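You operate a simulated robot arm through the tools that you are given. There is no shell and no other tool. Be economical: measure what you need, move in short steps, check, and stop when the job is done.

Carry out the task below with a simulated robot arm. There is one attempt and no reset: what you move stays moved.

## Task
Stand both beaters back in the holes of the beater block.

It is judged by the outcome, as a careful person would: the job done as asked, and still so three seconds after it is handed in. It fails if anything else is knocked over, pushed out of place, dropped, spilled or broken.

## Robot
A 6-joint arm with a two-finger parallel gripper, fixed in place. Base frame: the origin is at the foot of the arm, x ahead of it, y to its left, z up. Readings come in mm, degrees, newtons and seconds.
With the tool pointing down near the work surface it reaches from about 140 to 740 mm from the base axis. Its first joint turns from -166.0 to 166.0 degrees. Payload 3.91 kg.
The TCP is the grasp point between the finger pads, 30 mm short of the fingertips. In the tool frame z runs along the fingers and y along their closing line. The gripper opens to 110 mm. The fingers are 20 mm wide and 10 mm thick; the gripper's body (48 by 112 mm) begins 55 mm behind the TCP.
Orientation is told as [roll, pitch, yaw] about the base's x, y, z axes, in that order, counted from this pose: with the fingers straight down and closing along the base's y, the tool's x points along the base's -x, its y along +y and its z along -z.

## Interface
- The arm moves only by the tool step_arm. Its argument "series" is one flat list of numbers, 7 for each row, row after row: the gripper command, from -1 (fully open) to 1 (shut), values between in proportion, then the shift along the base's x, y, z in mm, then the turn, a rotation vector about the base's x, y, z in degrees. In form: [gripper, x, y, z, rx, ry, rz, gripper, x, y, z, rx, ry, rz, ...]. A call has 1 to 10 rows; each row is the pose to reach, as a shift and turn from the pose commanded when the call began. A row lasts 0.2 s, in which the tool goes at most 50 mm and 8.6 degrees; a call with a longer step from one row to the next is refused whole, and so is a gripper value outside its range. A pose out of reach is approached as far as the arm can. The call stops where the force on the tool passes 40 N (or 10 N more than at its start, if that is more) or the arm is blocked; 0.2 s more then pass. The fingers move at their own pace (about 45 mm/s each) and stop on an object; they squeeze with about 37 N. The grip force told is the motor's: it shows also when the fingers shut on nothing. Time passes only in rows, and 0.2 s behind the last, so rows that repeat a pose let the fingers close. It gives the time, the measured TCP pose, the force on the tool (base axes), the opening and the grip force at its end, in the units of the frame above (readings bear some noise), and new pictures: "views" is both (left out), scene, wrist or none.
- Cameras (640 x 400 px; columns grow to the right, rows downward): "scene" is fixed at [214.9, -499.9, 1576.9]; the picture's right is [0.90, -0.44, 0.00], its down [-0.28, -0.57, -0.77] and it looks along [0.34, 0.70, -0.63] (base axes); focal length 314 px, centre (320, 200). "wrist" rides on the gripper at [71, 22, -107] in the tool frame; the picture's right is [-0.29, 0.96, 0.00], its down [-0.76, -0.23, -0.61] and it looks along [-0.58, -0.18, 0.79] (tool axes); focal length 243 px, centre (320, 200). There is no depth. A picture from a camera that has moved, and an enlarged one, comes with that camera's place and axes in the base frame and with its lens. The place of the scene camera against the robot may be out by one fixed shift of up to 12 mm in any direction.
- move_column(by): slides the trunk up (or, below 0, down) by that many mm; the arm rides with it, the base frame stays. It gives what a move gives, with no picture.
- inspect(camera, box): a new picture of the part [left, top, right, bottom] of that camera's present view, enlarged. No time passes.
- hand_in(): hands the job in; it is judged then, once.

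Work in short steps. Places have to be worked out from the pictures, the camera data and where the tool is seen: move nearer, look again, correct. Check each grasp and each placing, and mend what went wrong. You have 120 turns and 170 pictures in all, those below and enlarged ones among them. Open the gripper and draw the arm clear of the work before you hand the job in, unless the task says otherwise; then end with one line.

The tools are called after "Call:" as a command line: name --argument value ..., lists and objects as JSON in quotes. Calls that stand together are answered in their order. step_arm: Moves the arm, as the interface text tells. Its arguments: {"type":"object","properties":{"series":{"type":"array"},"views":{"type":"string","enum":["both","scene","wrist","none"]}},"required":["series"]} The other tools are called the same way: move_column (by) slides the trunk up or down; inspect (camera, box) takes an enlarged picture of a part of a camera's view; hand_in () hands the job in.

At the start:

```text
clock: 0.0
ee_pos: [291.1, -144.0, 1296.5]
orientation: [-0.1, 0.0, 0.0]
contact_force: [-0.2, 0.2, -0.1]
gripper_width: 110.2
grasp_force: 0.2
trunk travel left (down, up): [-525.0, 65.0]
```

scene: 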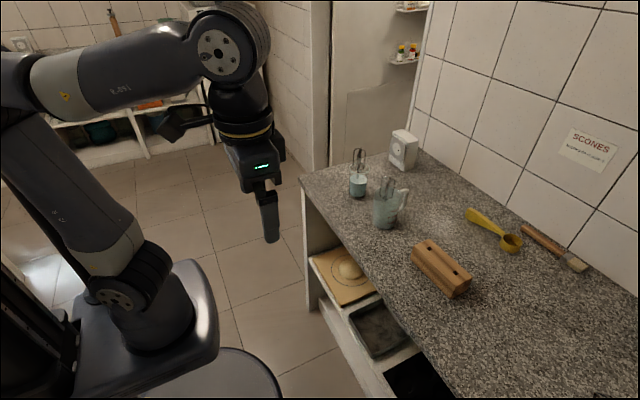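
wrist: 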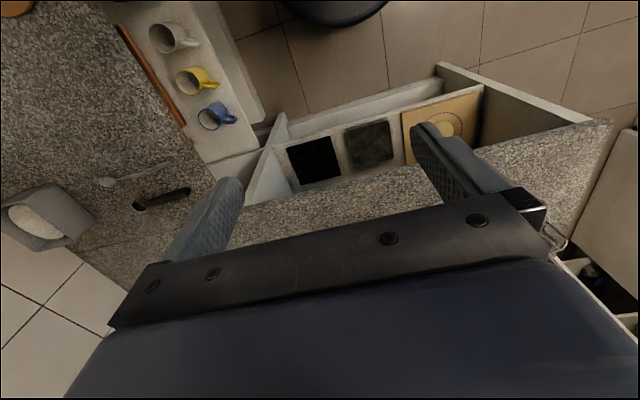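

I see a wooden block with two holes, and what look like beaters standing in a jar and in a jug. I'll enlarge those parts.

Call:
inspect --camera "scene" --box '[330, 130, 430, 240]'

Call:
inspect --camera "scene" --box '[400, 190, 600, 315]'

```text
3.64 times, centred on (380, 185) of scene
camera zoom: at [214.9, -499.9, 1576.9], right [0.9, -0.44, 0.0], down [-0.28, -0.57, -0.77], along [0.34, 0.7, -0.63], focal length 1140 px, centre (102, 254)
```

zoom: 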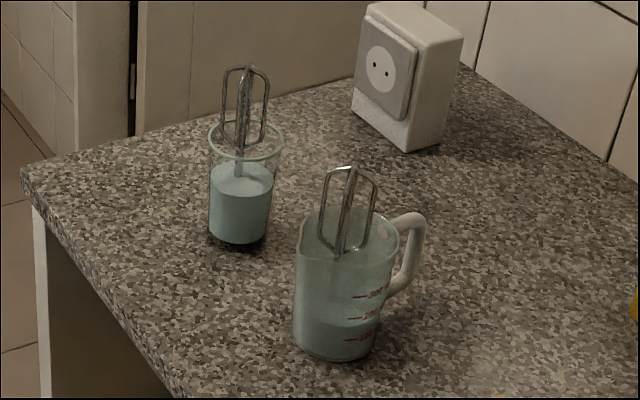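

```text
3.20 times, centred on (500, 252) of scene
camera zoom: at [214.9, -499.9, 1576.9], right [0.9, -0.44, 0.0], down [-0.28, -0.57, -0.77], along [0.34, 0.7, -0.63], focal length 1003 px, centre (-256, 32)
```

zoom: 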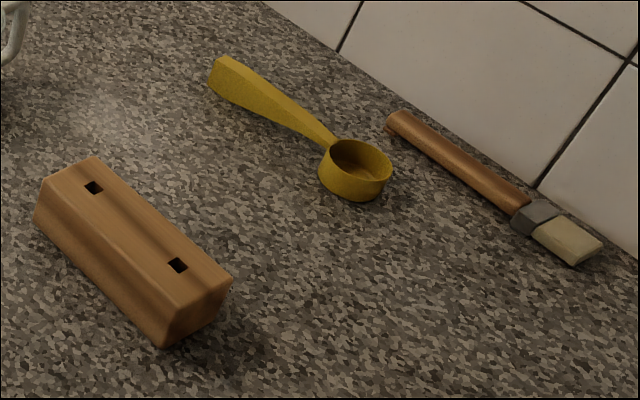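

The beaters stand shaft-down in the glass and the jug. The glass is near (705,215), the jug near (705,55), and the block holes near (725,-116) and (729,-207). I'll move high over that side to look down with the wrist camera.

Call:
step_arm --series '[-1, 22, 37, 0, 0, 0, 0, -1, 45, 74, 0, 0, 0, 0, -1, 67, 110, 0, 0, 0, 0, -1, 90, 147, 0, 0, 0, 0, -1, 112, 184, 0, 0, 0, 0, -1, 135, 220, 0, 0, 0, 0, -1, 157, 257, 0, 0, 0, 0, -1, 180, 294, 0, 0, 0, 0]'

```text
clock: 1.8
ee_pos: [472.4, 153.3, 1296.1]
orientation: [0.0, 0.1, 0.0]
contact_force: [-0.3, -0.3, -0.5]
gripper_width: 109.8
grasp_force: 0.0
trunk travel left (down, up): [-525.0, 65.0]
camera wrist: at [400.4, 174.0, 1404.1], right [0.29, 0.96, 0.0], down [0.76, -0.23, 0.61], along [0.58, -0.18, -0.79], focal length 243 px, centre (320, 200)
```

scene: 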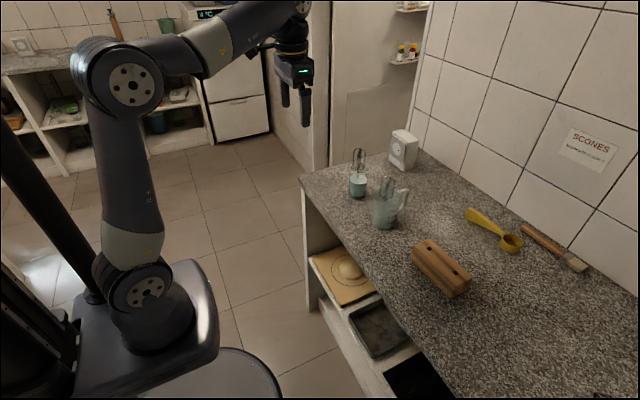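
wrist: 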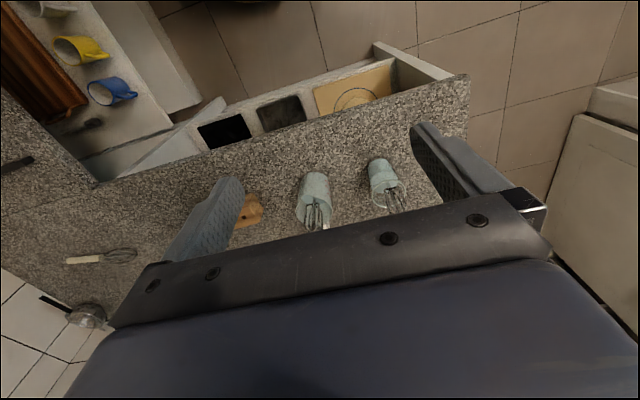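

Both containers are in view, so I'll enlarge them to measure.

Call:
inspect --camera "wrist" --box '[280, 140, 440, 240]'

```text
4.00 times, centred on (360, 190) of wrist
camera zoom: at [400.4, 174.0, 1404.1], right [0.29, 0.96, 0.0], down [0.76, -0.23, 0.61], along [0.58, -0.18, -0.79], focal length 970 px, centre (160, 240)
```

zoom: 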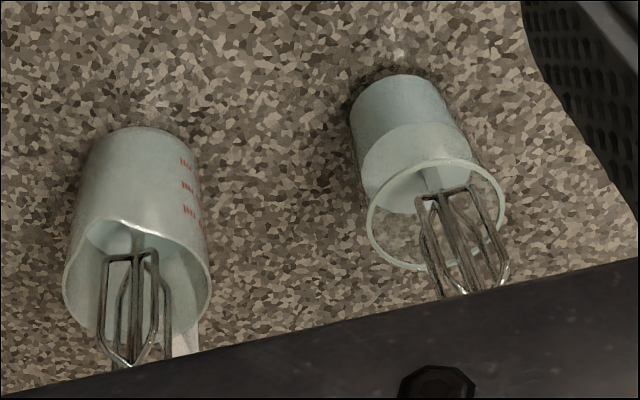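

Triangulating gives the glass beater at about (713,234) with tip z≈1075 and shoulder z≈995. The jug beater is at about (703,63) with similar heights. Reach is tight with the tool vertical, so I'll tilt it 40° forward and approach the glass beater from the front.

Call:
step_arm --series '[-1, 18, 12, -34, 0, -8, 0, -1, 36, 23, -68, 0, -16, 0, -1, 54, 35, -101, 0, -24, 0, -1, 72, 46, -135, 0, -32, 0, -1, 91, 58, -168, 0, -40, 0, -1, 109, 70, -202, 0, -40, 0, -1, 128, 81, -226, 0, -40, 0, -1, 128, 81, -226, 0, -40, 0]'

```text
clock: 3.6
ee_pos: [597.2, 231.8, 1069.8]
orientation: [0.0, -40.1, 0.0]
contact_force: [-0.6, -0.1, -0.7]
gripper_width: 109.7
grasp_force: 0.0
trunk travel left (down, up): [-525.0, 65.0]
camera wrist: at [474.7, 253.3, 1106.6], right [0.22, 0.96, 0.19], down [0.19, -0.23, 0.95], along [0.96, -0.18, -0.23], focal length 243 px, centre (320, 200)
```

scene: 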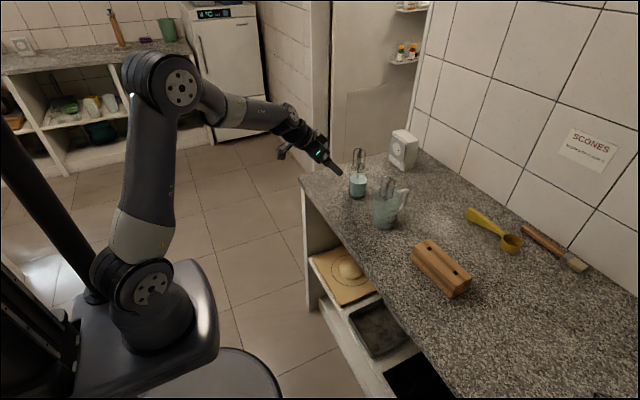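
wrist: 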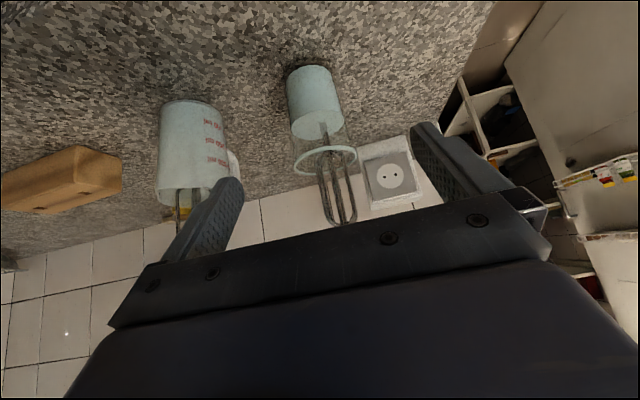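

Call:
inspect --camera "wrist" --box '[240, 60, 440, 240]'

Call:
inspect --camera "wrist" --box '[0, 100, 240, 250]'

```text
2.22 times, centred on (340, 150) of wrist
camera zoom: at [474.7, 253.3, 1106.6], right [0.22, 0.96, 0.19], down [0.19, -0.23, 0.95], along [0.96, -0.18, -0.23], focal length 539 px, centre (276, 311)
```

zoom: 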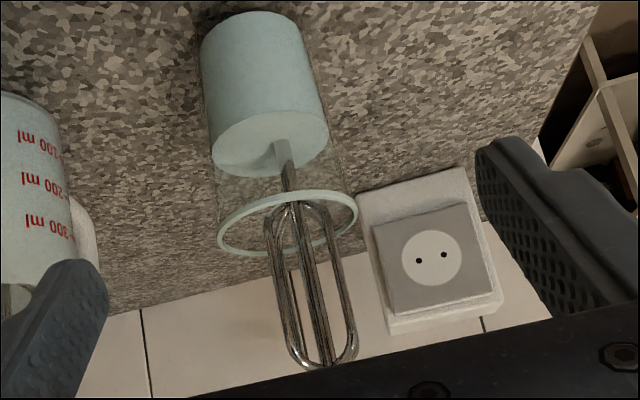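

```text
2.67 times, centred on (120, 175) of wrist
camera zoom: at [474.7, 253.3, 1106.6], right [0.22, 0.96, 0.19], down [0.19, -0.23, 0.95], along [0.96, -0.18, -0.23], focal length 647 px, centre (853, 267)
```

zoom: 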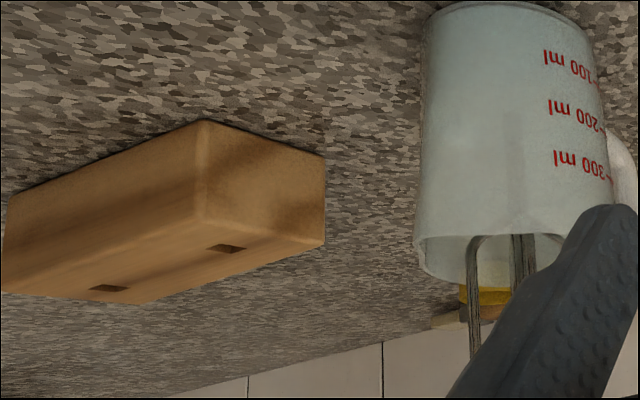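

The glass beater is upright at roughly (709,228), with its loops at z 1003–1077. I'll move most of the way in, centred on y≈228, and look again.

Call:
step_arm --series '[-1, 24, -2, -8, 0, 0, 0, -1, 48, -3, -16, 0, 0, 0, -1, 72, -3, -22, 0, 0, 0, -1, 72, -3, -22, 0, 0, 0]'

```text
clock: 4.6
ee_pos: [671.4, 229.7, 1049.2]
orientation: [-0.1, -40.0, 0.0]
contact_force: [-0.1, 0.0, 0.4]
gripper_width: 110.1
grasp_force: 0.0
trunk travel left (down, up): [-525.0, 65.0]
camera wrist: at [547.9, 250.7, 1085.2], right [0.22, 0.96, 0.19], down [0.19, -0.23, 0.95], along [0.96, -0.18, -0.23], focal length 243 px, centre (320, 200)
```

scene: 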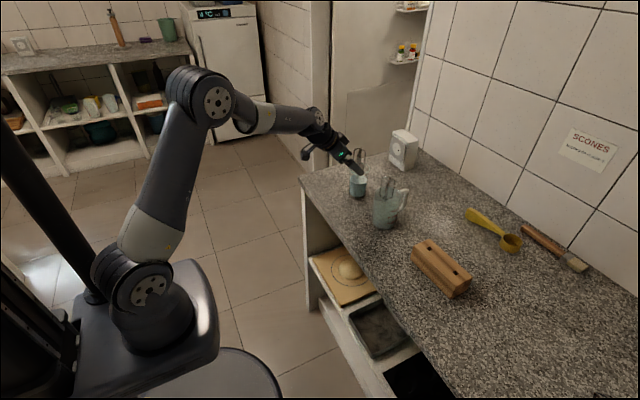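
wrist: 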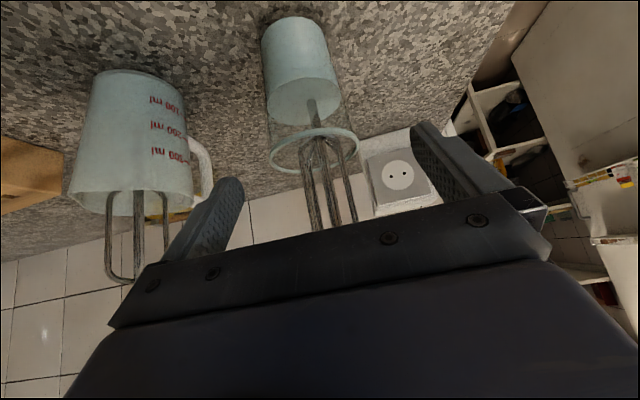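

The loops sit nicely between the fingers, and the beater is at about x 706, y 229. I'll advance 36 mm and check before closing.

Call:
step_arm --series '[-1, 18, 0, 0, 0, 0, 0, -1, 35, 0, 0, 0, 0, 0, -1, 35, 0, 0, 0, 0, 0]'

Call:
inspect --camera "wrist" --box '[200, 60, 460, 240]'

Call:
inspect --camera "scene" --box '[300, 130, 430, 220]'

```text
clock: 5.4
ee_pos: [705.6, 229.3, 1048.6]
orientation: [0.1, -40.0, 0.0]
contact_force: [-0.1, -0.3, 0.1]
gripper_width: 110.1
grasp_force: 0.1
trunk travel left (down, up): [-525.0, 65.0]
camera wrist: at [582.6, 250.3, 1085.1], right [0.22, 0.96, 0.19], down [0.19, -0.23, 0.95], along [0.96, -0.18, -0.23], focal length 243 px, centre (320, 200)
```

scene: 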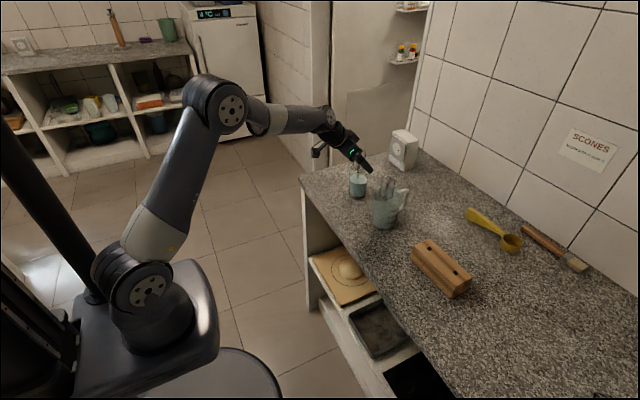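
wrist: 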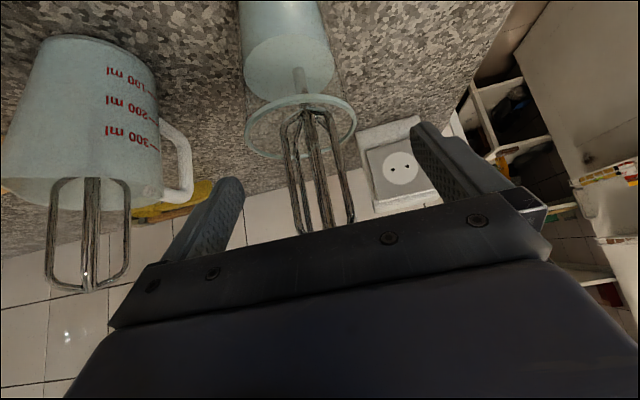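

```text
2.22 times, centred on (330, 150) of wrist
camera zoom: at [582.6, 250.3, 1085.1], right [0.22, 0.96, 0.19], down [0.19, -0.23, 0.95], along [0.96, -0.18, -0.23], focal length 539 px, centre (298, 311)
```

zoom: 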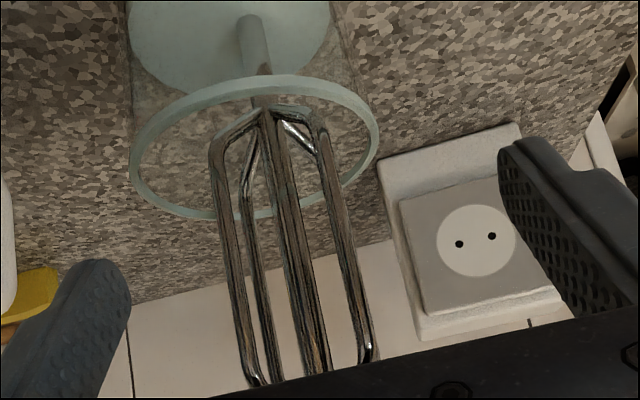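

```text
4.44 times, centred on (365, 175) of scene
camera zoom: at [214.9, -499.9, 1576.9], right [0.9, -0.44, 0.0], down [-0.28, -0.57, -0.77], along [0.34, 0.7, -0.63], focal length 1393 px, centre (120, 311)
```

zoom: 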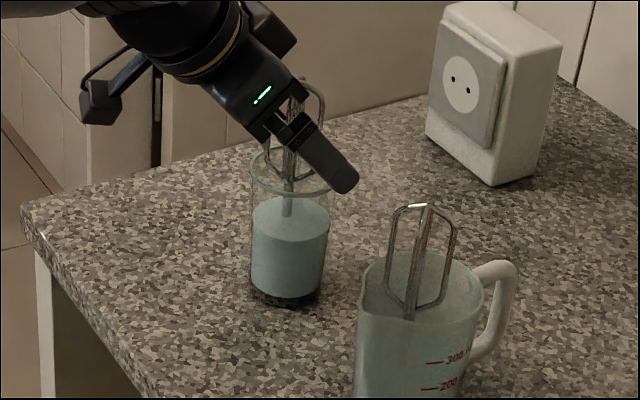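

The beater stands between the pads, with its cross of loops turned about −35° about the vertical. A grip with two wires against each pad (45°) is the most stable, so I'll yaw the tool +10° and re-check before closing.

Call:
step_arm --series '[-1, 1, 0, 0, 0, 0, 5, -1, 2, 0, 0, 0, 0, 10, -1, 2, 0, 0, 0, 0, 10]' --views "none"

Call:
inspect --camera "wrist" --box '[240, 60, 400, 240]'

Call:
inspect --camera "wrist" --box '[270, 60, 370, 122]'

```text
clock: 6.2
ee_pos: [707.1, 228.6, 1049.8]
orientation: [0.1, -40.1, 10.1]
contact_force: [0.4, -0.3, 0.2]
gripper_width: 110.0
grasp_force: 0.0
trunk travel left (down, up): [-525.0, 65.0]
```

```text
2.22 times, centred on (320, 150) of wrist
camera zoom: at [582.8, 228.1, 1085.4], right [0.05, 0.98, 0.19], down [0.23, -0.19, 0.95], along [0.97, -0.01, -0.23], focal length 539 px, centre (320, 311)
```

zoom: 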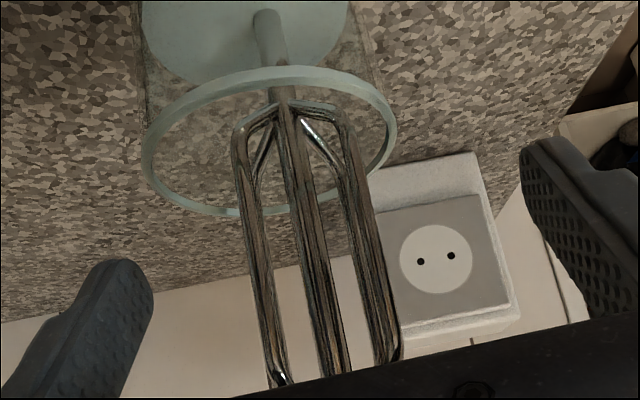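

```text
6.40 times, centred on (320, 91) of wrist
camera zoom: at [582.8, 228.1, 1085.4], right [0.05, 0.98, 0.19], down [0.23, -0.19, 0.95], along [0.97, -0.01, -0.23], focal length 1553 px, centre (320, 898)
```

zoom: 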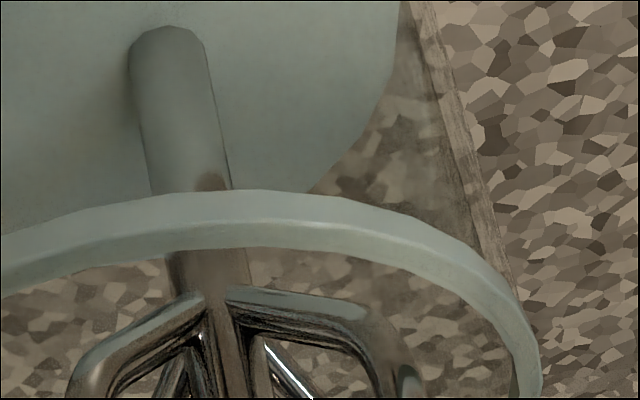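

The beater now sits symmetrically in the tool frame, upright and centred, with two wires facing each pad. I'll close the fingers.

Call:
step_arm --series '[1, 0, 0, 0, 0, 0, 0, 1, 0, 0, 0, 0, 0, 0, 1, 0, 0, 0, 0, 0, 0, 1, 0, 0, 0, 0, 0, 0, 1, 0, 0, 0, 0, 0, 0, 1, 0, 0, 0, 0, 0, 0, 1, 0, 0, 0, 0, 0, 0]'

Call:
inspect --camera "scene" --box '[300, 130, 430, 220]'

Call:
inspect --camera "wrist" --box '[240, 60, 400, 240]'

```text
clock: 7.8
ee_pos: [707.7, 229.6, 1048.1]
orientation: [-0.1, -40.0, 10.0]
contact_force: [0.1, 0.9, 0.6]
gripper_width: 30.3
grasp_force: 37.1
trunk travel left (down, up): [-525.0, 65.0]
camera wrist: at [582.7, 228.4, 1085.4], right [0.05, 0.98, 0.19], down [0.23, -0.19, 0.95], along [0.97, -0.01, -0.23], focal length 243 px, centre (320, 200)
```

scene: 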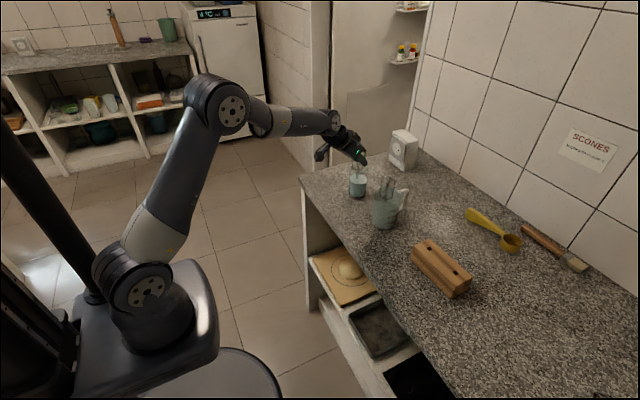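
wrist: 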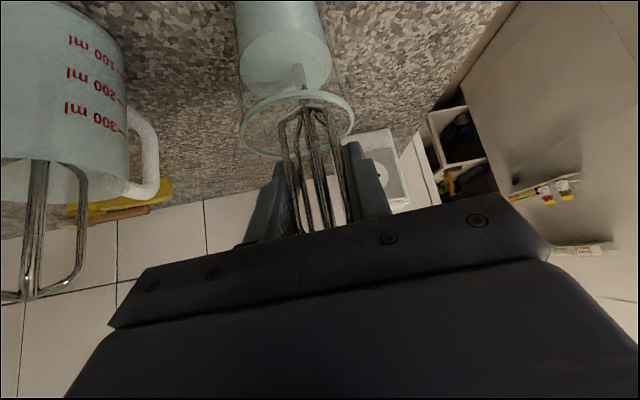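

```text
4.44 times, centred on (365, 175) of scene
camera zoom: at [214.9, -499.9, 1576.9], right [0.9, -0.44, 0.0], down [-0.28, -0.57, -0.77], along [0.34, 0.7, -0.63], focal length 1393 px, centre (120, 311)
```

zoom: 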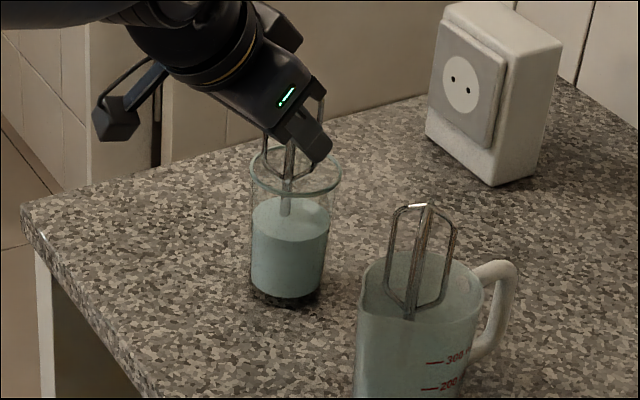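

```text
2.22 times, centred on (320, 150) of wrist
camera zoom: at [582.7, 228.4, 1085.4], right [0.05, 0.98, 0.19], down [0.23, -0.19, 0.95], along [0.97, -0.01, -0.23], focal length 539 px, centre (320, 311)
```

zoom: 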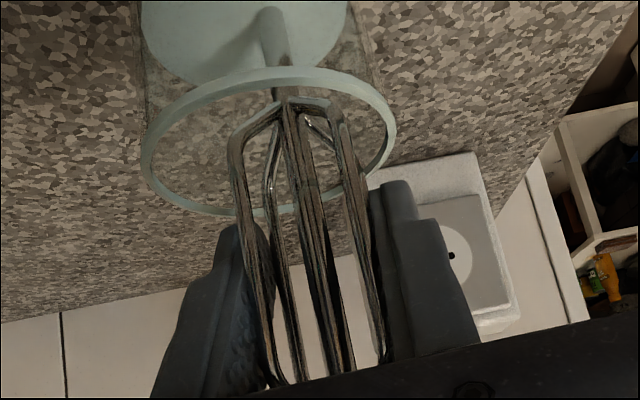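

Gripped at 30.3 mm with full force, and the glass is undisturbed. I'll lift straight up slowly.

Call:
step_arm --series '[1, 0, 0, 8, 0, 0, 0, 1, 0, 0, 20, 0, 0, 0, 1, 0, 0, 35, 0, 0, 0, 1, 0, 0, 52, 0, 0, 0, 1, 0, 0, 70, 0, 0, 0, 1, 0, 0, 88, 0, 0, 0, 1, 0, 0, 106, 0, 0, 0, 1, 0, 0, 124, 0, 0, 0, 1, 0, 0, 142, 0, 0, 0, 1, 0, 0, 160, 0, 0, 0]'

Call:
inspect --camera "scene" --box '[300, 100, 460, 240]'

Call:
inspect --camera "wrist" --box '[220, 0, 420, 240]'

```text
clock: 10.0
ee_pos: [708.3, 228.7, 1208.0]
orientation: [0.0, -40.0, 10.0]
contact_force: [0.1, -0.2, -1.2]
gripper_width: 30.5
grasp_force: 37.2
trunk travel left (down, up): [-525.0, 65.0]
camera wrist: at [582.8, 227.8, 1244.9], right [0.05, 0.98, 0.19], down [0.23, -0.19, 0.95], along [0.97, -0.01, -0.23], focal length 243 px, centre (320, 200)
```

scene: 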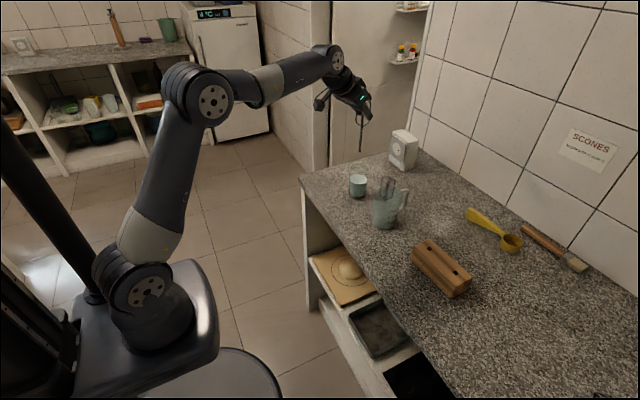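
wrist: 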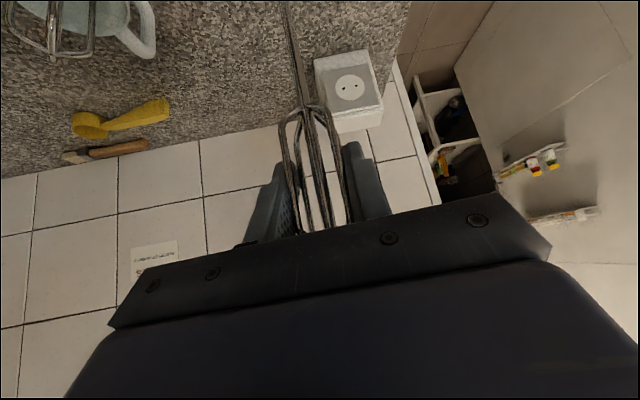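

```text
2.86 times, centred on (380, 170) of scene
camera zoom: at [214.9, -499.9, 1576.9], right [0.9, -0.44, 0.0], down [-0.28, -0.57, -0.77], along [0.34, 0.7, -0.63], focal length 896 px, centre (149, 286)
```

zoom: 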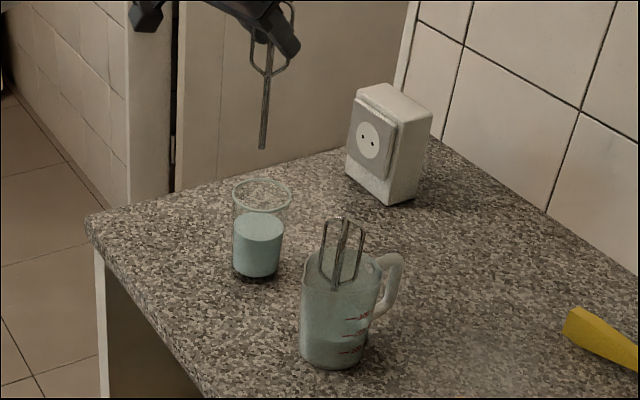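

```text
1.67 times, centred on (320, 120) of wrist
camera zoom: at [582.8, 227.8, 1244.9], right [0.05, 0.98, 0.19], down [0.23, -0.19, 0.95], along [0.97, -0.01, -0.23], focal length 404 px, centre (320, 333)
```

zoom: 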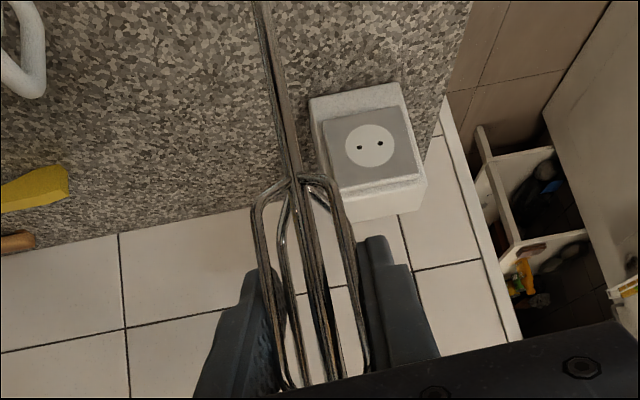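

The beater came out cleanly, with the shaft end about 139 mm below the TCP. I'll enlarge the shaft to find the orientation of its faces.

Call:
inspect --camera "wrist" --box '[260, 0, 360, 62]'

Call:
inspect --camera "wrist" --box '[260, 60, 360, 122]'

Call:
inspect --camera "scene" --box '[405, 232, 485, 302]'

```text
6.40 times, centred on (310, 31) of wrist
camera zoom: at [582.8, 227.8, 1244.9], right [0.05, 0.98, 0.19], down [0.23, -0.19, 0.95], along [0.97, -0.01, -0.23], focal length 1553 px, centre (384, 1282)
```

zoom: 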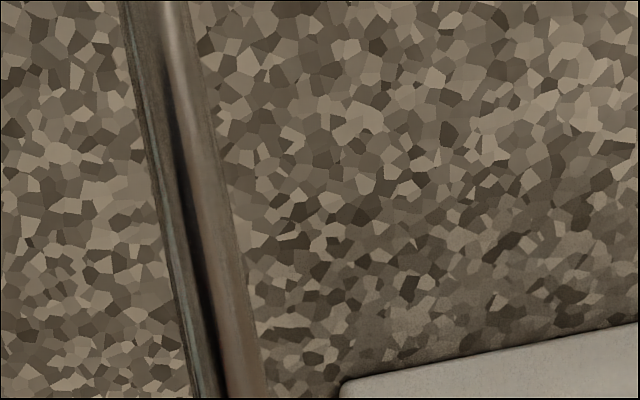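

```text
6.40 times, centred on (310, 91) of wrist
camera zoom: at [582.8, 227.8, 1244.9], right [0.05, 0.98, 0.19], down [0.23, -0.19, 0.95], along [0.97, -0.01, -0.23], focal length 1553 px, centre (384, 898)
```

zoom: 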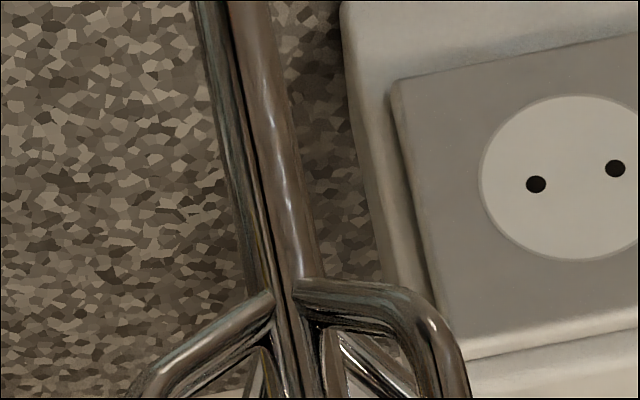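

```text
5.71 times, centred on (445, 267) of scene
camera zoom: at [214.9, -499.9, 1576.9], right [0.9, -0.44, 0.0], down [-0.28, -0.57, -0.77], along [0.34, 0.7, -0.63], focal length 1792 px, centre (-394, -183)
```

zoom: 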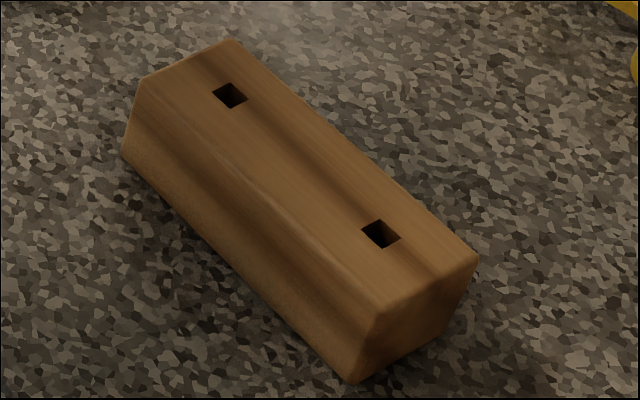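

The shaft is square with its faces in line with the loop arms, so the tool must sit at 45° to the block when inserting. I'll carry the beater high and inward of the jug toward the block, while yawing to −45°.

Call:
step_arm --series '[1, -20, -10, 20, 0, 0, -8, 1, -40, -40, 40, 0, 0, -16, 1, -60, -80, 50, 0, 0, -24, 1, -70, -120, 50, 0, 0, -32, 1, -70, -160, 50, 0, 0, -40, 1, -70, -200, 50, 0, 0, -48, 1, -70, -240, 50, 0, 0, -55, 1, -70, -280, 50, 0, 0, -55, 1, -70, -310, 50, 0, 0, -55, 1, -70, -310, 50, 0, 0, -55]'

```text
clock: 12.2
ee_pos: [639.6, -82.0, 1255.9]
orientation: [0.1, -40.0, -45.0]
contact_force: [-0.4, -0.4, -0.8]
gripper_width: 30.4
grasp_force: 37.5
trunk travel left (down, up): [-525.0, 65.0]
camera wrist: at [567.1, 20.2, 1292.7], right [0.83, 0.52, 0.19], down [-0.03, -0.3, 0.95], along [0.55, -0.8, -0.23], focal length 243 px, centre (320, 200)
```

scene: 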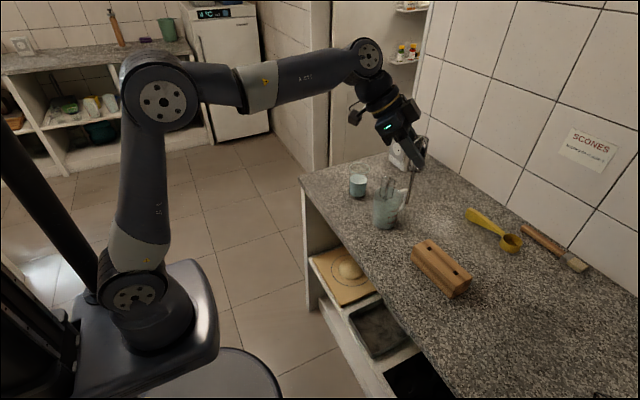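
wrist: 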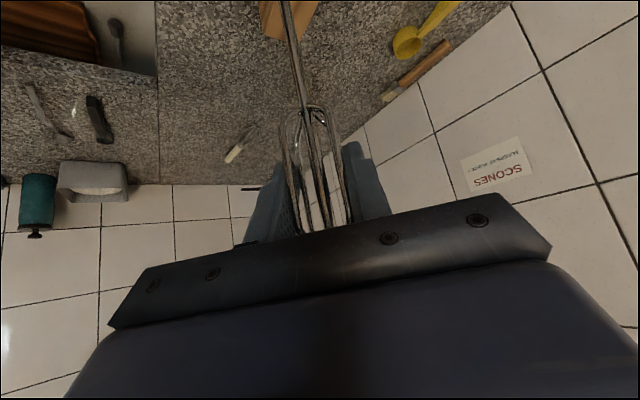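

The block shows at the top of the wrist view. I'll back off and descend to get a clear view of both holes.

Call:
step_arm --series '[1, -23, 7, -35, 0, 0, 0, 1, -46, 15, -70, 0, 0, 0, 1, -69, 22, -106, 0, 0, 0, 1, -69, 22, -106, 0, 0, 0]' --views "wrist"

Call:
inspect --camera "wrist" --box '[260, 10, 420, 110]'

```text
clock: 13.2
ee_pos: [568.0, -58.9, 1149.2]
orientation: [-0.1, -40.0, -44.9]
contact_force: [0.3, 0.2, -0.7]
gripper_width: 30.5
grasp_force: 37.1
trunk travel left (down, up): [-525.0, 65.0]
camera wrist: at [495.8, 43.0, 1186.3], right [0.83, 0.52, 0.19], down [-0.03, -0.3, 0.95], along [0.55, -0.8, -0.23], focal length 243 px, centre (320, 200)
```

wrist: 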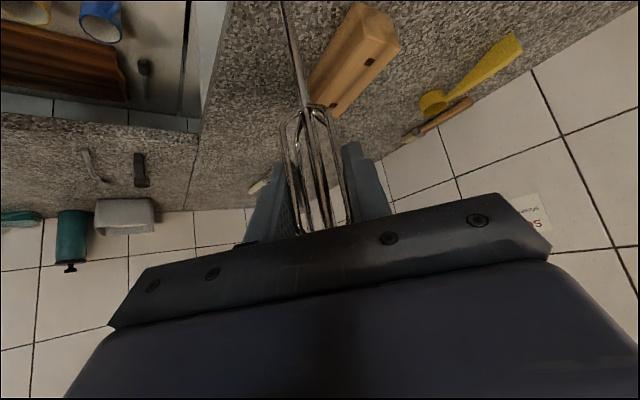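

```text
4.00 times, centred on (340, 60) of wrist
camera zoom: at [495.8, 43.0, 1186.3], right [0.83, 0.52, 0.19], down [-0.03, -0.3, 0.95], along [0.55, -0.8, -0.23], focal length 970 px, centre (240, 760)
```

zoom: 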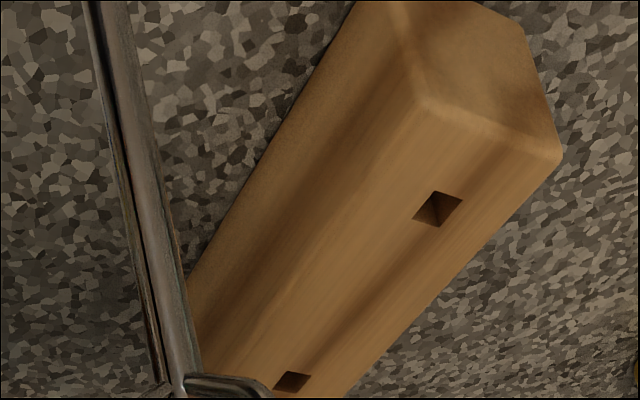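

The holes come out near (732,−126) and (736,−218), the block top near z 950, and the block yaw about +2.4°. I'll hover over the far hole (2) with the shaft end well above the block, then check alignment from both cameras.

Call:
step_arm --series '[1, 32, -30, 0, 0, 0, 0.6, 1, 64, -60, 0, 0, 0, 1.2, 1, 96, -90, 0, 0, 0, 1.8, 1, 128, -120, 0, 0, 0, 2.4, 1, 160, -150, -10, 0, 0, 2.4, 1, 168, -158, -25, 0, 0, 2.4, 1, 168, -158, -25, 0, 0, 2.4]'

Call:
inspect --camera "scene" --box '[400, 170, 528, 300]'

Call:
inspect --camera "wrist" --box '[240, 0, 400, 110]'

```text
clock: 14.8
ee_pos: [736.7, -217.2, 1129.3]
orientation: [0.0, -39.9, -42.6]
contact_force: [0.6, 0.4, -0.3]
gripper_width: 30.3
grasp_force: 37.2
trunk travel left (down, up): [-525.0, 65.0]
camera wrist: at [660.9, -118.2, 1165.2], right [0.81, 0.55, 0.19], down [-0.02, -0.3, 0.95], along [0.58, -0.78, -0.23], focal length 243 px, centre (320, 200)
```

scene: 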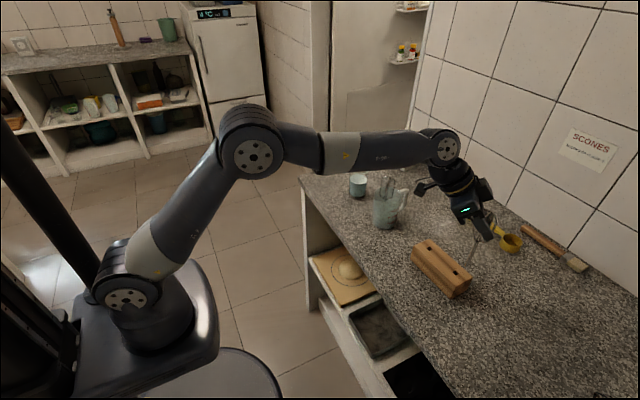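
wrist: 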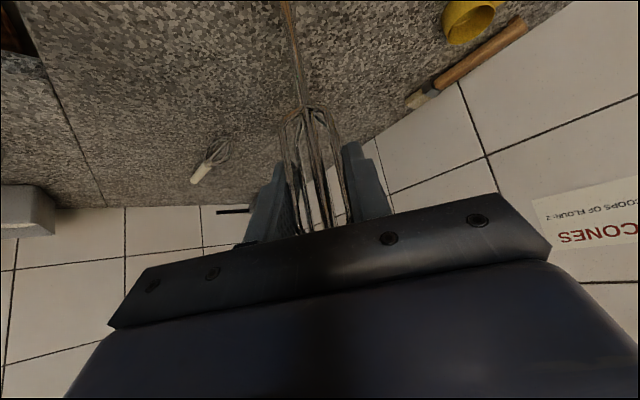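

```text
3.08 times, centred on (464, 235) of scene
camera zoom: at [214.9, -499.9, 1576.9], right [0.9, -0.44, 0.0], down [-0.28, -0.57, -0.77], along [0.34, 0.7, -0.63], focal length 965 px, centre (-123, 92)
```

zoom: 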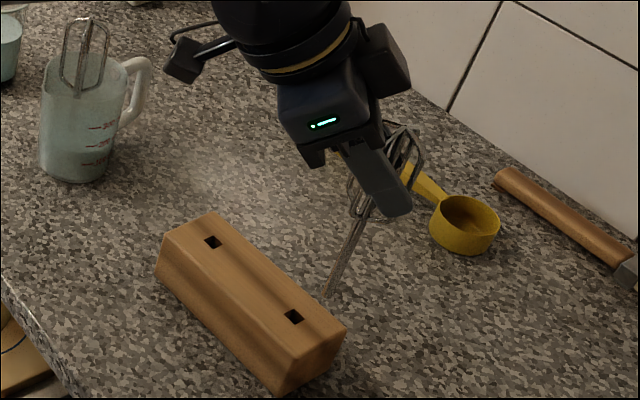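

```text
3.64 times, centred on (320, 55) of wrist
camera zoom: at [660.9, -118.2, 1165.2], right [0.81, 0.55, 0.19], down [-0.02, -0.3, 0.95], along [0.58, -0.78, -0.23], focal length 882 px, centre (320, 727)
```

zoom: 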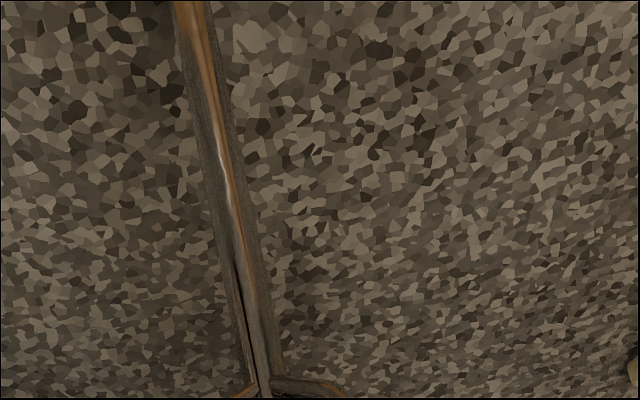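

In the scene view the shaft line passes about 15 mm right of hole 2. Combined with the wrist bearing, that puts the hole near (725,−206) and the block top nearer z 958. I'll shift (−11,+11), lower a little, and recheck.

Call:
step_arm --series '[1, -6, 6, 0, 0, 0, 0, 1, -11, 11, 0, 0, 0, 0, 1, -11, 11, -8, 0, 0, 0, 1, -11, 11, -8, 0, 0, 0]' --views "none"

Call:
inspect --camera "scene" --box '[430, 235, 494, 275]'

```text
clock: 15.8
ee_pos: [726.7, -207.2, 1119.9]
orientation: [0.0, -40.1, -42.6]
contact_force: [-0.9, -0.2, -1.0]
gripper_width: 30.4
grasp_force: 36.9
trunk travel left (down, up): [-525.0, 65.0]
```

```text
10.00 times, centred on (462, 255) of scene
camera zoom: at [214.9, -499.9, 1576.9], right [0.9, -0.44, 0.0], down [-0.28, -0.57, -0.77], along [0.34, 0.7, -0.63], focal length 3135 px, centre (-1100, -350)
```

zoom: 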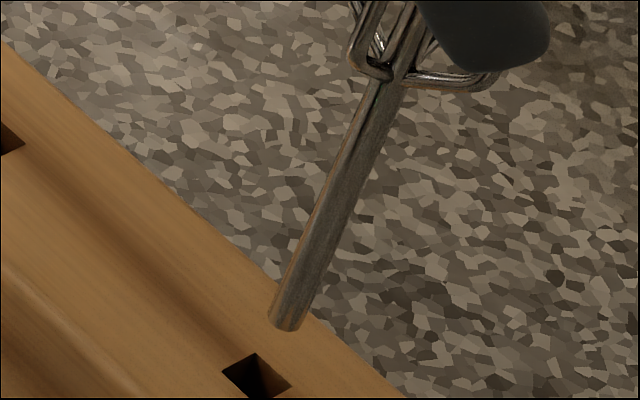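

The tip is above the hole within about 1 mm in this view. I'll correct slightly and descend 16 mm to just over the hole for a check.

Call:
step_arm --series '[1, -0.5, 0.8, -8, 0, 0, 0, 1, -0.5, 0.8, -15, 0, 0, 0, 1, -0.5, 0.8, -15, 0, 0, 0]' --views "none"

Call:
inspect --camera "scene" --box '[430, 245, 494, 285]'

```text
clock: 16.6
ee_pos: [724.8, -206.3, 1105.2]
orientation: [0.0, -40.0, -42.6]
contact_force: [-0.4, -0.2, -0.4]
gripper_width: 30.2
grasp_force: 37.0
trunk travel left (down, up): [-525.0, 65.0]
```

```text
10.00 times, centred on (462, 265) of scene
camera zoom: at [214.9, -499.9, 1576.9], right [0.9, -0.44, 0.0], down [-0.28, -0.57, -0.77], along [0.34, 0.7, -0.63], focal length 3135 px, centre (-1100, -450)
```

zoom: 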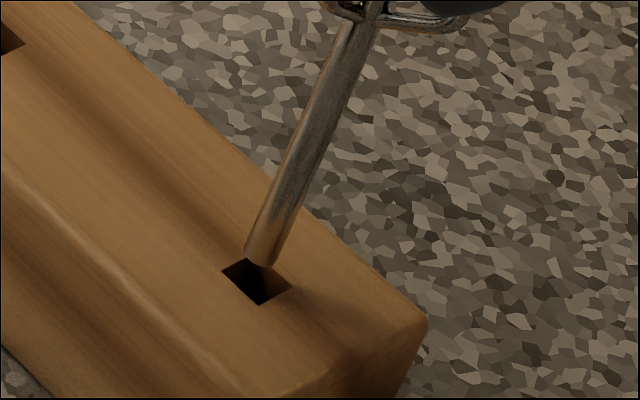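

The tip is just over the hole, so I'll keep descending slowly and watch the force.

Call:
step_arm --series '[1, 0.4, -0.4, -4, 0, 0, 0, 1, 0.4, -0.4, -8, 0, 0, 0, 1, 0.4, -0.4, -12, 0, 0, 0, 1, 0.4, -0.4, -12, 0, 0, 0]' --views "none"

Call:
inspect --camera "scene" --box '[430, 245, 494, 285]'

```text
clock: 17.6
ee_pos: [726.4, -207.1, 1093.7]
orientation: [-0.1, -40.0, -42.5]
contact_force: [0.2, -0.3, -0.3]
gripper_width: 30.3
grasp_force: 37.3
trunk travel left (down, up): [-525.0, 65.0]
```

```text
10.00 times, centred on (462, 265) of scene
camera zoom: at [214.9, -499.9, 1576.9], right [0.9, -0.44, 0.0], down [-0.28, -0.57, -0.77], along [0.34, 0.7, -0.63], focal length 3135 px, centre (-1100, -450)
```

zoom: 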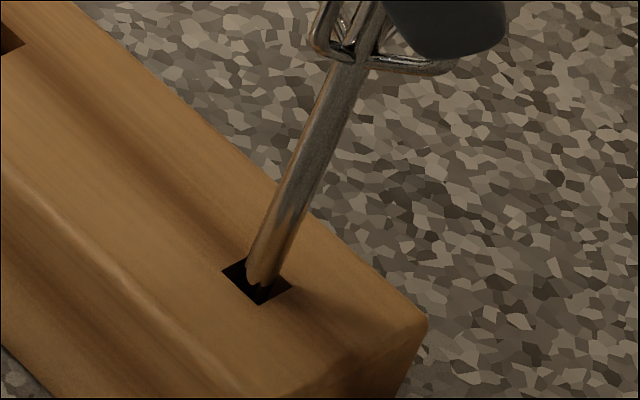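

No contact yet. I'll go down in small steps.

Call:
step_arm --series '[1, 0, 0, -3, 0, 0, 0, 1, 0, 0, -6, 0, 0, 0, 1, 0, 0, -6, 0, 0, 0]' --views "none"

Call:
inspect --camera "scene" --box '[430, 245, 494, 285]'

```text
clock: 18.4
ee_pos: [725.7, -207.0, 1087.3]
orientation: [0.0, -40.1, -42.5]
contact_force: [-0.8, 0.4, -0.3]
gripper_width: 30.3
grasp_force: 37.7
trunk travel left (down, up): [-525.0, 65.0]
```

```text
10.00 times, centred on (462, 265) of scene
camera zoom: at [214.9, -499.9, 1576.9], right [0.9, -0.44, 0.0], down [-0.28, -0.57, -0.77], along [0.34, 0.7, -0.63], focal length 3135 px, centre (-1100, -450)
```

zoom: 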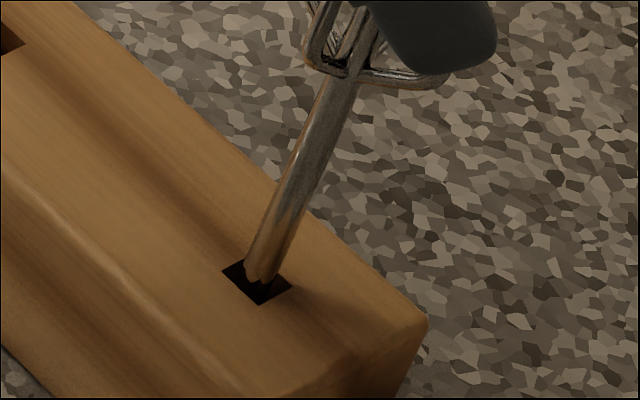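

The shaft is going in, sitting slightly toward the +x side of the hole. I'll nudge −x by 1.5 mm and continue down.

Call:
step_arm --series '[1, -1.5, -0.5, -4, 0, 0, 0, 1, -1.5, -0.5, -8, 0, 0, 0, 1, -1.5, -0.5, -13, 0, 0, 0, 1, -1.5, -0.5, -13, 0, 0, 0]' --views "none"

Call:
inspect --camera "scene" --box '[430, 245, 494, 285]'

```text
clock: 19.4
ee_pos: [725.4, -206.5, 1073.8]
orientation: [0.1, -40.0, -42.7]
contact_force: [-0.2, 0.4, -0.2]
gripper_width: 30.1
grasp_force: 36.8
trunk travel left (down, up): [-525.0, 65.0]
```

```text
10.00 times, centred on (462, 265) of scene
camera zoom: at [214.9, -499.9, 1576.9], right [0.9, -0.44, 0.0], down [-0.28, -0.57, -0.77], along [0.34, 0.7, -0.63], focal length 3135 px, centre (-1100, -450)
```

zoom: 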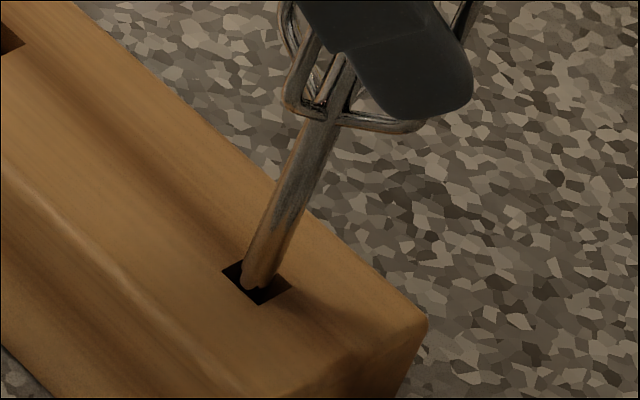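

It is clearly inside and centred, so I'll continue down toward the bottom.

Call:
step_arm --series '[1, -0.3, 0, -4, 0, 0, 0, 1, -0.5, 0, -8, 0, 0, 0, 1, -0.5, 0, -12, 0, 0, 0, 1, -0.5, 0, -15, 0, 0, 0, 1, -0.5, 0, -18, 0, 0, 0, 1, -0.5, 0, -18, 0, 0, 0]' --views "none"

Call:
inspect --camera "scene" --box '[430, 235, 494, 275]'

```text
clock: 20.8
ee_pos: [723.9, -207.0, 1055.6]
orientation: [0.0, -40.0, -42.6]
contact_force: [1.7, -0.1, -0.9]
gripper_width: 30.1
grasp_force: 37.1
trunk travel left (down, up): [-525.0, 65.0]
```

```text
10.00 times, centred on (462, 255) of scene
camera zoom: at [214.9, -499.9, 1576.9], right [0.9, -0.44, 0.0], down [-0.28, -0.57, -0.77], along [0.34, 0.7, -0.63], focal length 3135 px, centre (-1100, -350)
```

zoom: 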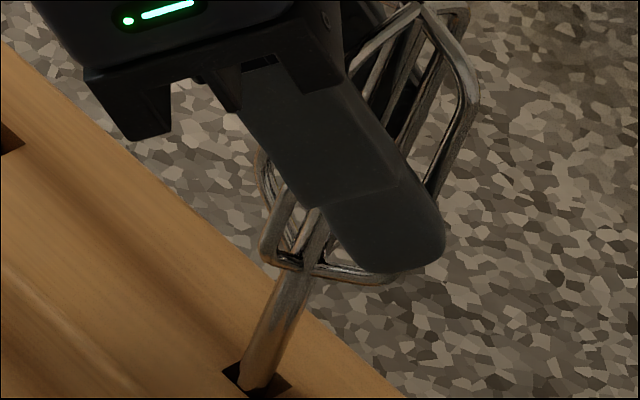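

Inserted about 40 mm with little force. I'll feel for the bottom in small steps.

Call:
step_arm --series '[1, 0.3, 0, -2, 0, 0, 0, 1, 0.5, 0, -4, 0, 0, 0, 1, 0.5, 0, -6, 0, 0, 0, 1, 0.5, 0, -6, 0, 0, 0]' --views "none"

```text
clock: 21.8
ee_pos: [724.8, -208.0, 1049.0]
orientation: [0.0, -40.0, -42.6]
contact_force: [-0.6, 0.5, -0.2]
gripper_width: 30.5
grasp_force: 36.8
trunk travel left (down, up): [-525.0, 65.0]
```

Call:
step_arm --series '[1, 0, 0, -2, 0, 0, 0, 1, 0, 0, -3, 0, 0, 0, 1, 0, 0, -4, 0, 0, 0, 1, 0, 0, -4, 0, 0, 0]' --views "none"

Call:
inspect --camera "scene" --box '[430, 235, 494, 275]'

```text
clock: 22.8
ee_pos: [723.4, -207.2, 1047.2]
orientation: [0.0, -40.2, -42.6]
contact_force: [0.8, -0.3, 10.3]
gripper_width: 30.2
grasp_force: 36.8
trunk travel left (down, up): [-525.0, 65.0]
```

```text
10.00 times, centred on (462, 255) of scene
camera zoom: at [214.9, -499.9, 1576.9], right [0.9, -0.44, 0.0], down [-0.28, -0.57, -0.77], along [0.34, 0.7, -0.63], focal length 3135 px, centre (-1100, -350)
```

zoom: 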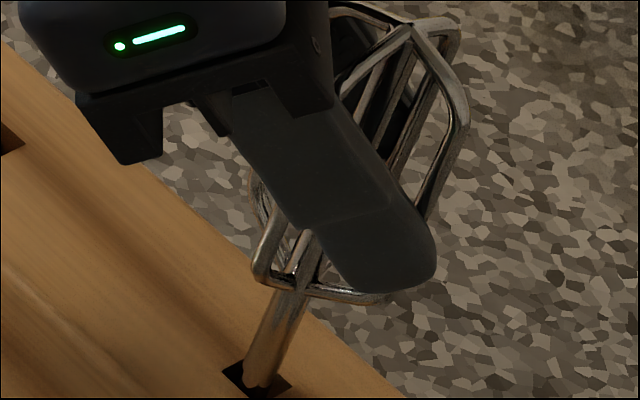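

Touched bottom at 10 N. I'll ease up by 2 mm and open to about 70 mm.

Call:
step_arm --series '[1, 0, 0, 2, 0, 0, 0, 1, 0, 0, 2, 0, 0, 0, -0.27, 0, 0, 2, 0, 0, 0, -0.27, 0, 0, 2, 0, 0, 0, -0.27, 0, 0, 2, 0, 0, 0, -0.27, 0, 0, 2, 0, 0, 0, -0.27, 0, 0, 2, 0, 0, 0]' --views "wrist"

Call:
inspect --camera "scene" --box '[400, 205, 510, 300]'

```text
clock: 24.4
ee_pos: [724.0, -207.4, 1048.2]
orientation: [0.0, -39.9, -42.6]
contact_force: [-0.2, 0.0, -0.6]
gripper_width: 69.8
grasp_force: 0.0
trunk travel left (down, up): [-525.0, 65.0]
camera wrist: at [648.2, -108.1, 1083.8], right [0.81, 0.55, 0.19], down [-0.02, -0.3, 0.95], along [0.58, -0.78, -0.23], focal length 243 px, centre (320, 200)
```

wrist: 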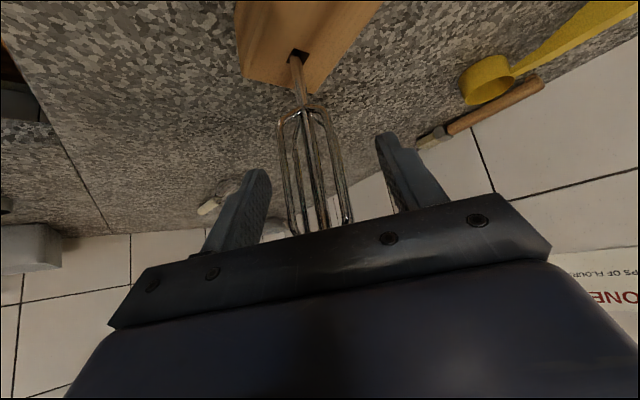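

```text
4.21 times, centred on (455, 252) of scene
camera zoom: at [214.9, -499.9, 1576.9], right [0.9, -0.44, 0.0], down [-0.28, -0.57, -0.77], along [0.34, 0.7, -0.63], focal length 1320 px, centre (-248, -21)
```

zoom: 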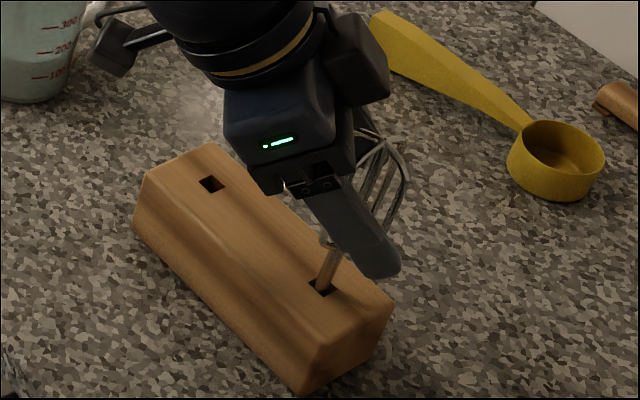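

The beater stands in hole 2. I'll back out along the tool axis and rise clear.

Call:
step_arm --series '[-0.27, -9, 8.5, 15, 0, 0, 0, -0.27, -24, 22, 38, 0, 0, 0, -0.27, -42, 39, 68, 0, 0, 0, -0.27, -60, 55, 98, 0, 0, 0, -0.27, -80, 75, 125, 0, 0, 0, -0.27, -80, 75, 125, 0, 0, 0]' --views "wrist"

Call:
inspect --camera "scene" --box '[370, 170, 510, 300]'

```text
clock: 25.8
ee_pos: [644.7, -132.0, 1174.5]
orientation: [0.0, -40.0, -42.6]
contact_force: [-0.1, 0.2, 0.3]
gripper_width: 69.8
grasp_force: 0.2
trunk travel left (down, up): [-525.0, 65.0]
camera wrist: at [567.5, -33.4, 1210.3], right [0.81, 0.55, 0.19], down [-0.01, -0.3, 0.95], along [0.58, -0.78, -0.23], focal length 243 px, centre (320, 200)
```

wrist: 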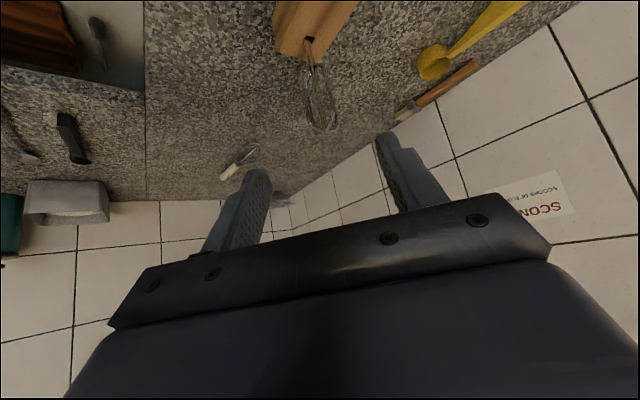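

```text
3.08 times, centred on (440, 235) of scene
camera zoom: at [214.9, -499.9, 1576.9], right [0.9, -0.44, 0.0], down [-0.28, -0.57, -0.77], along [0.34, 0.7, -0.63], focal length 965 px, centre (-49, 92)
```

zoom: 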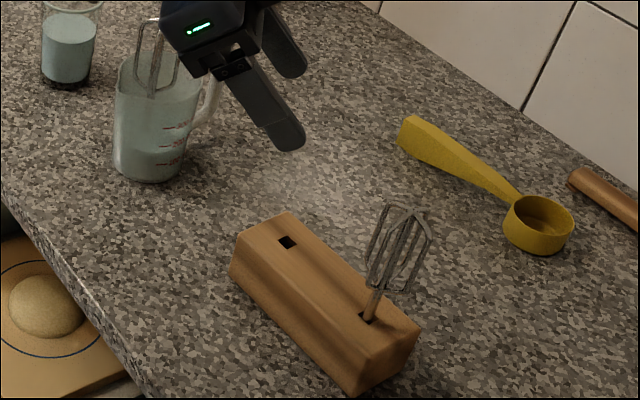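

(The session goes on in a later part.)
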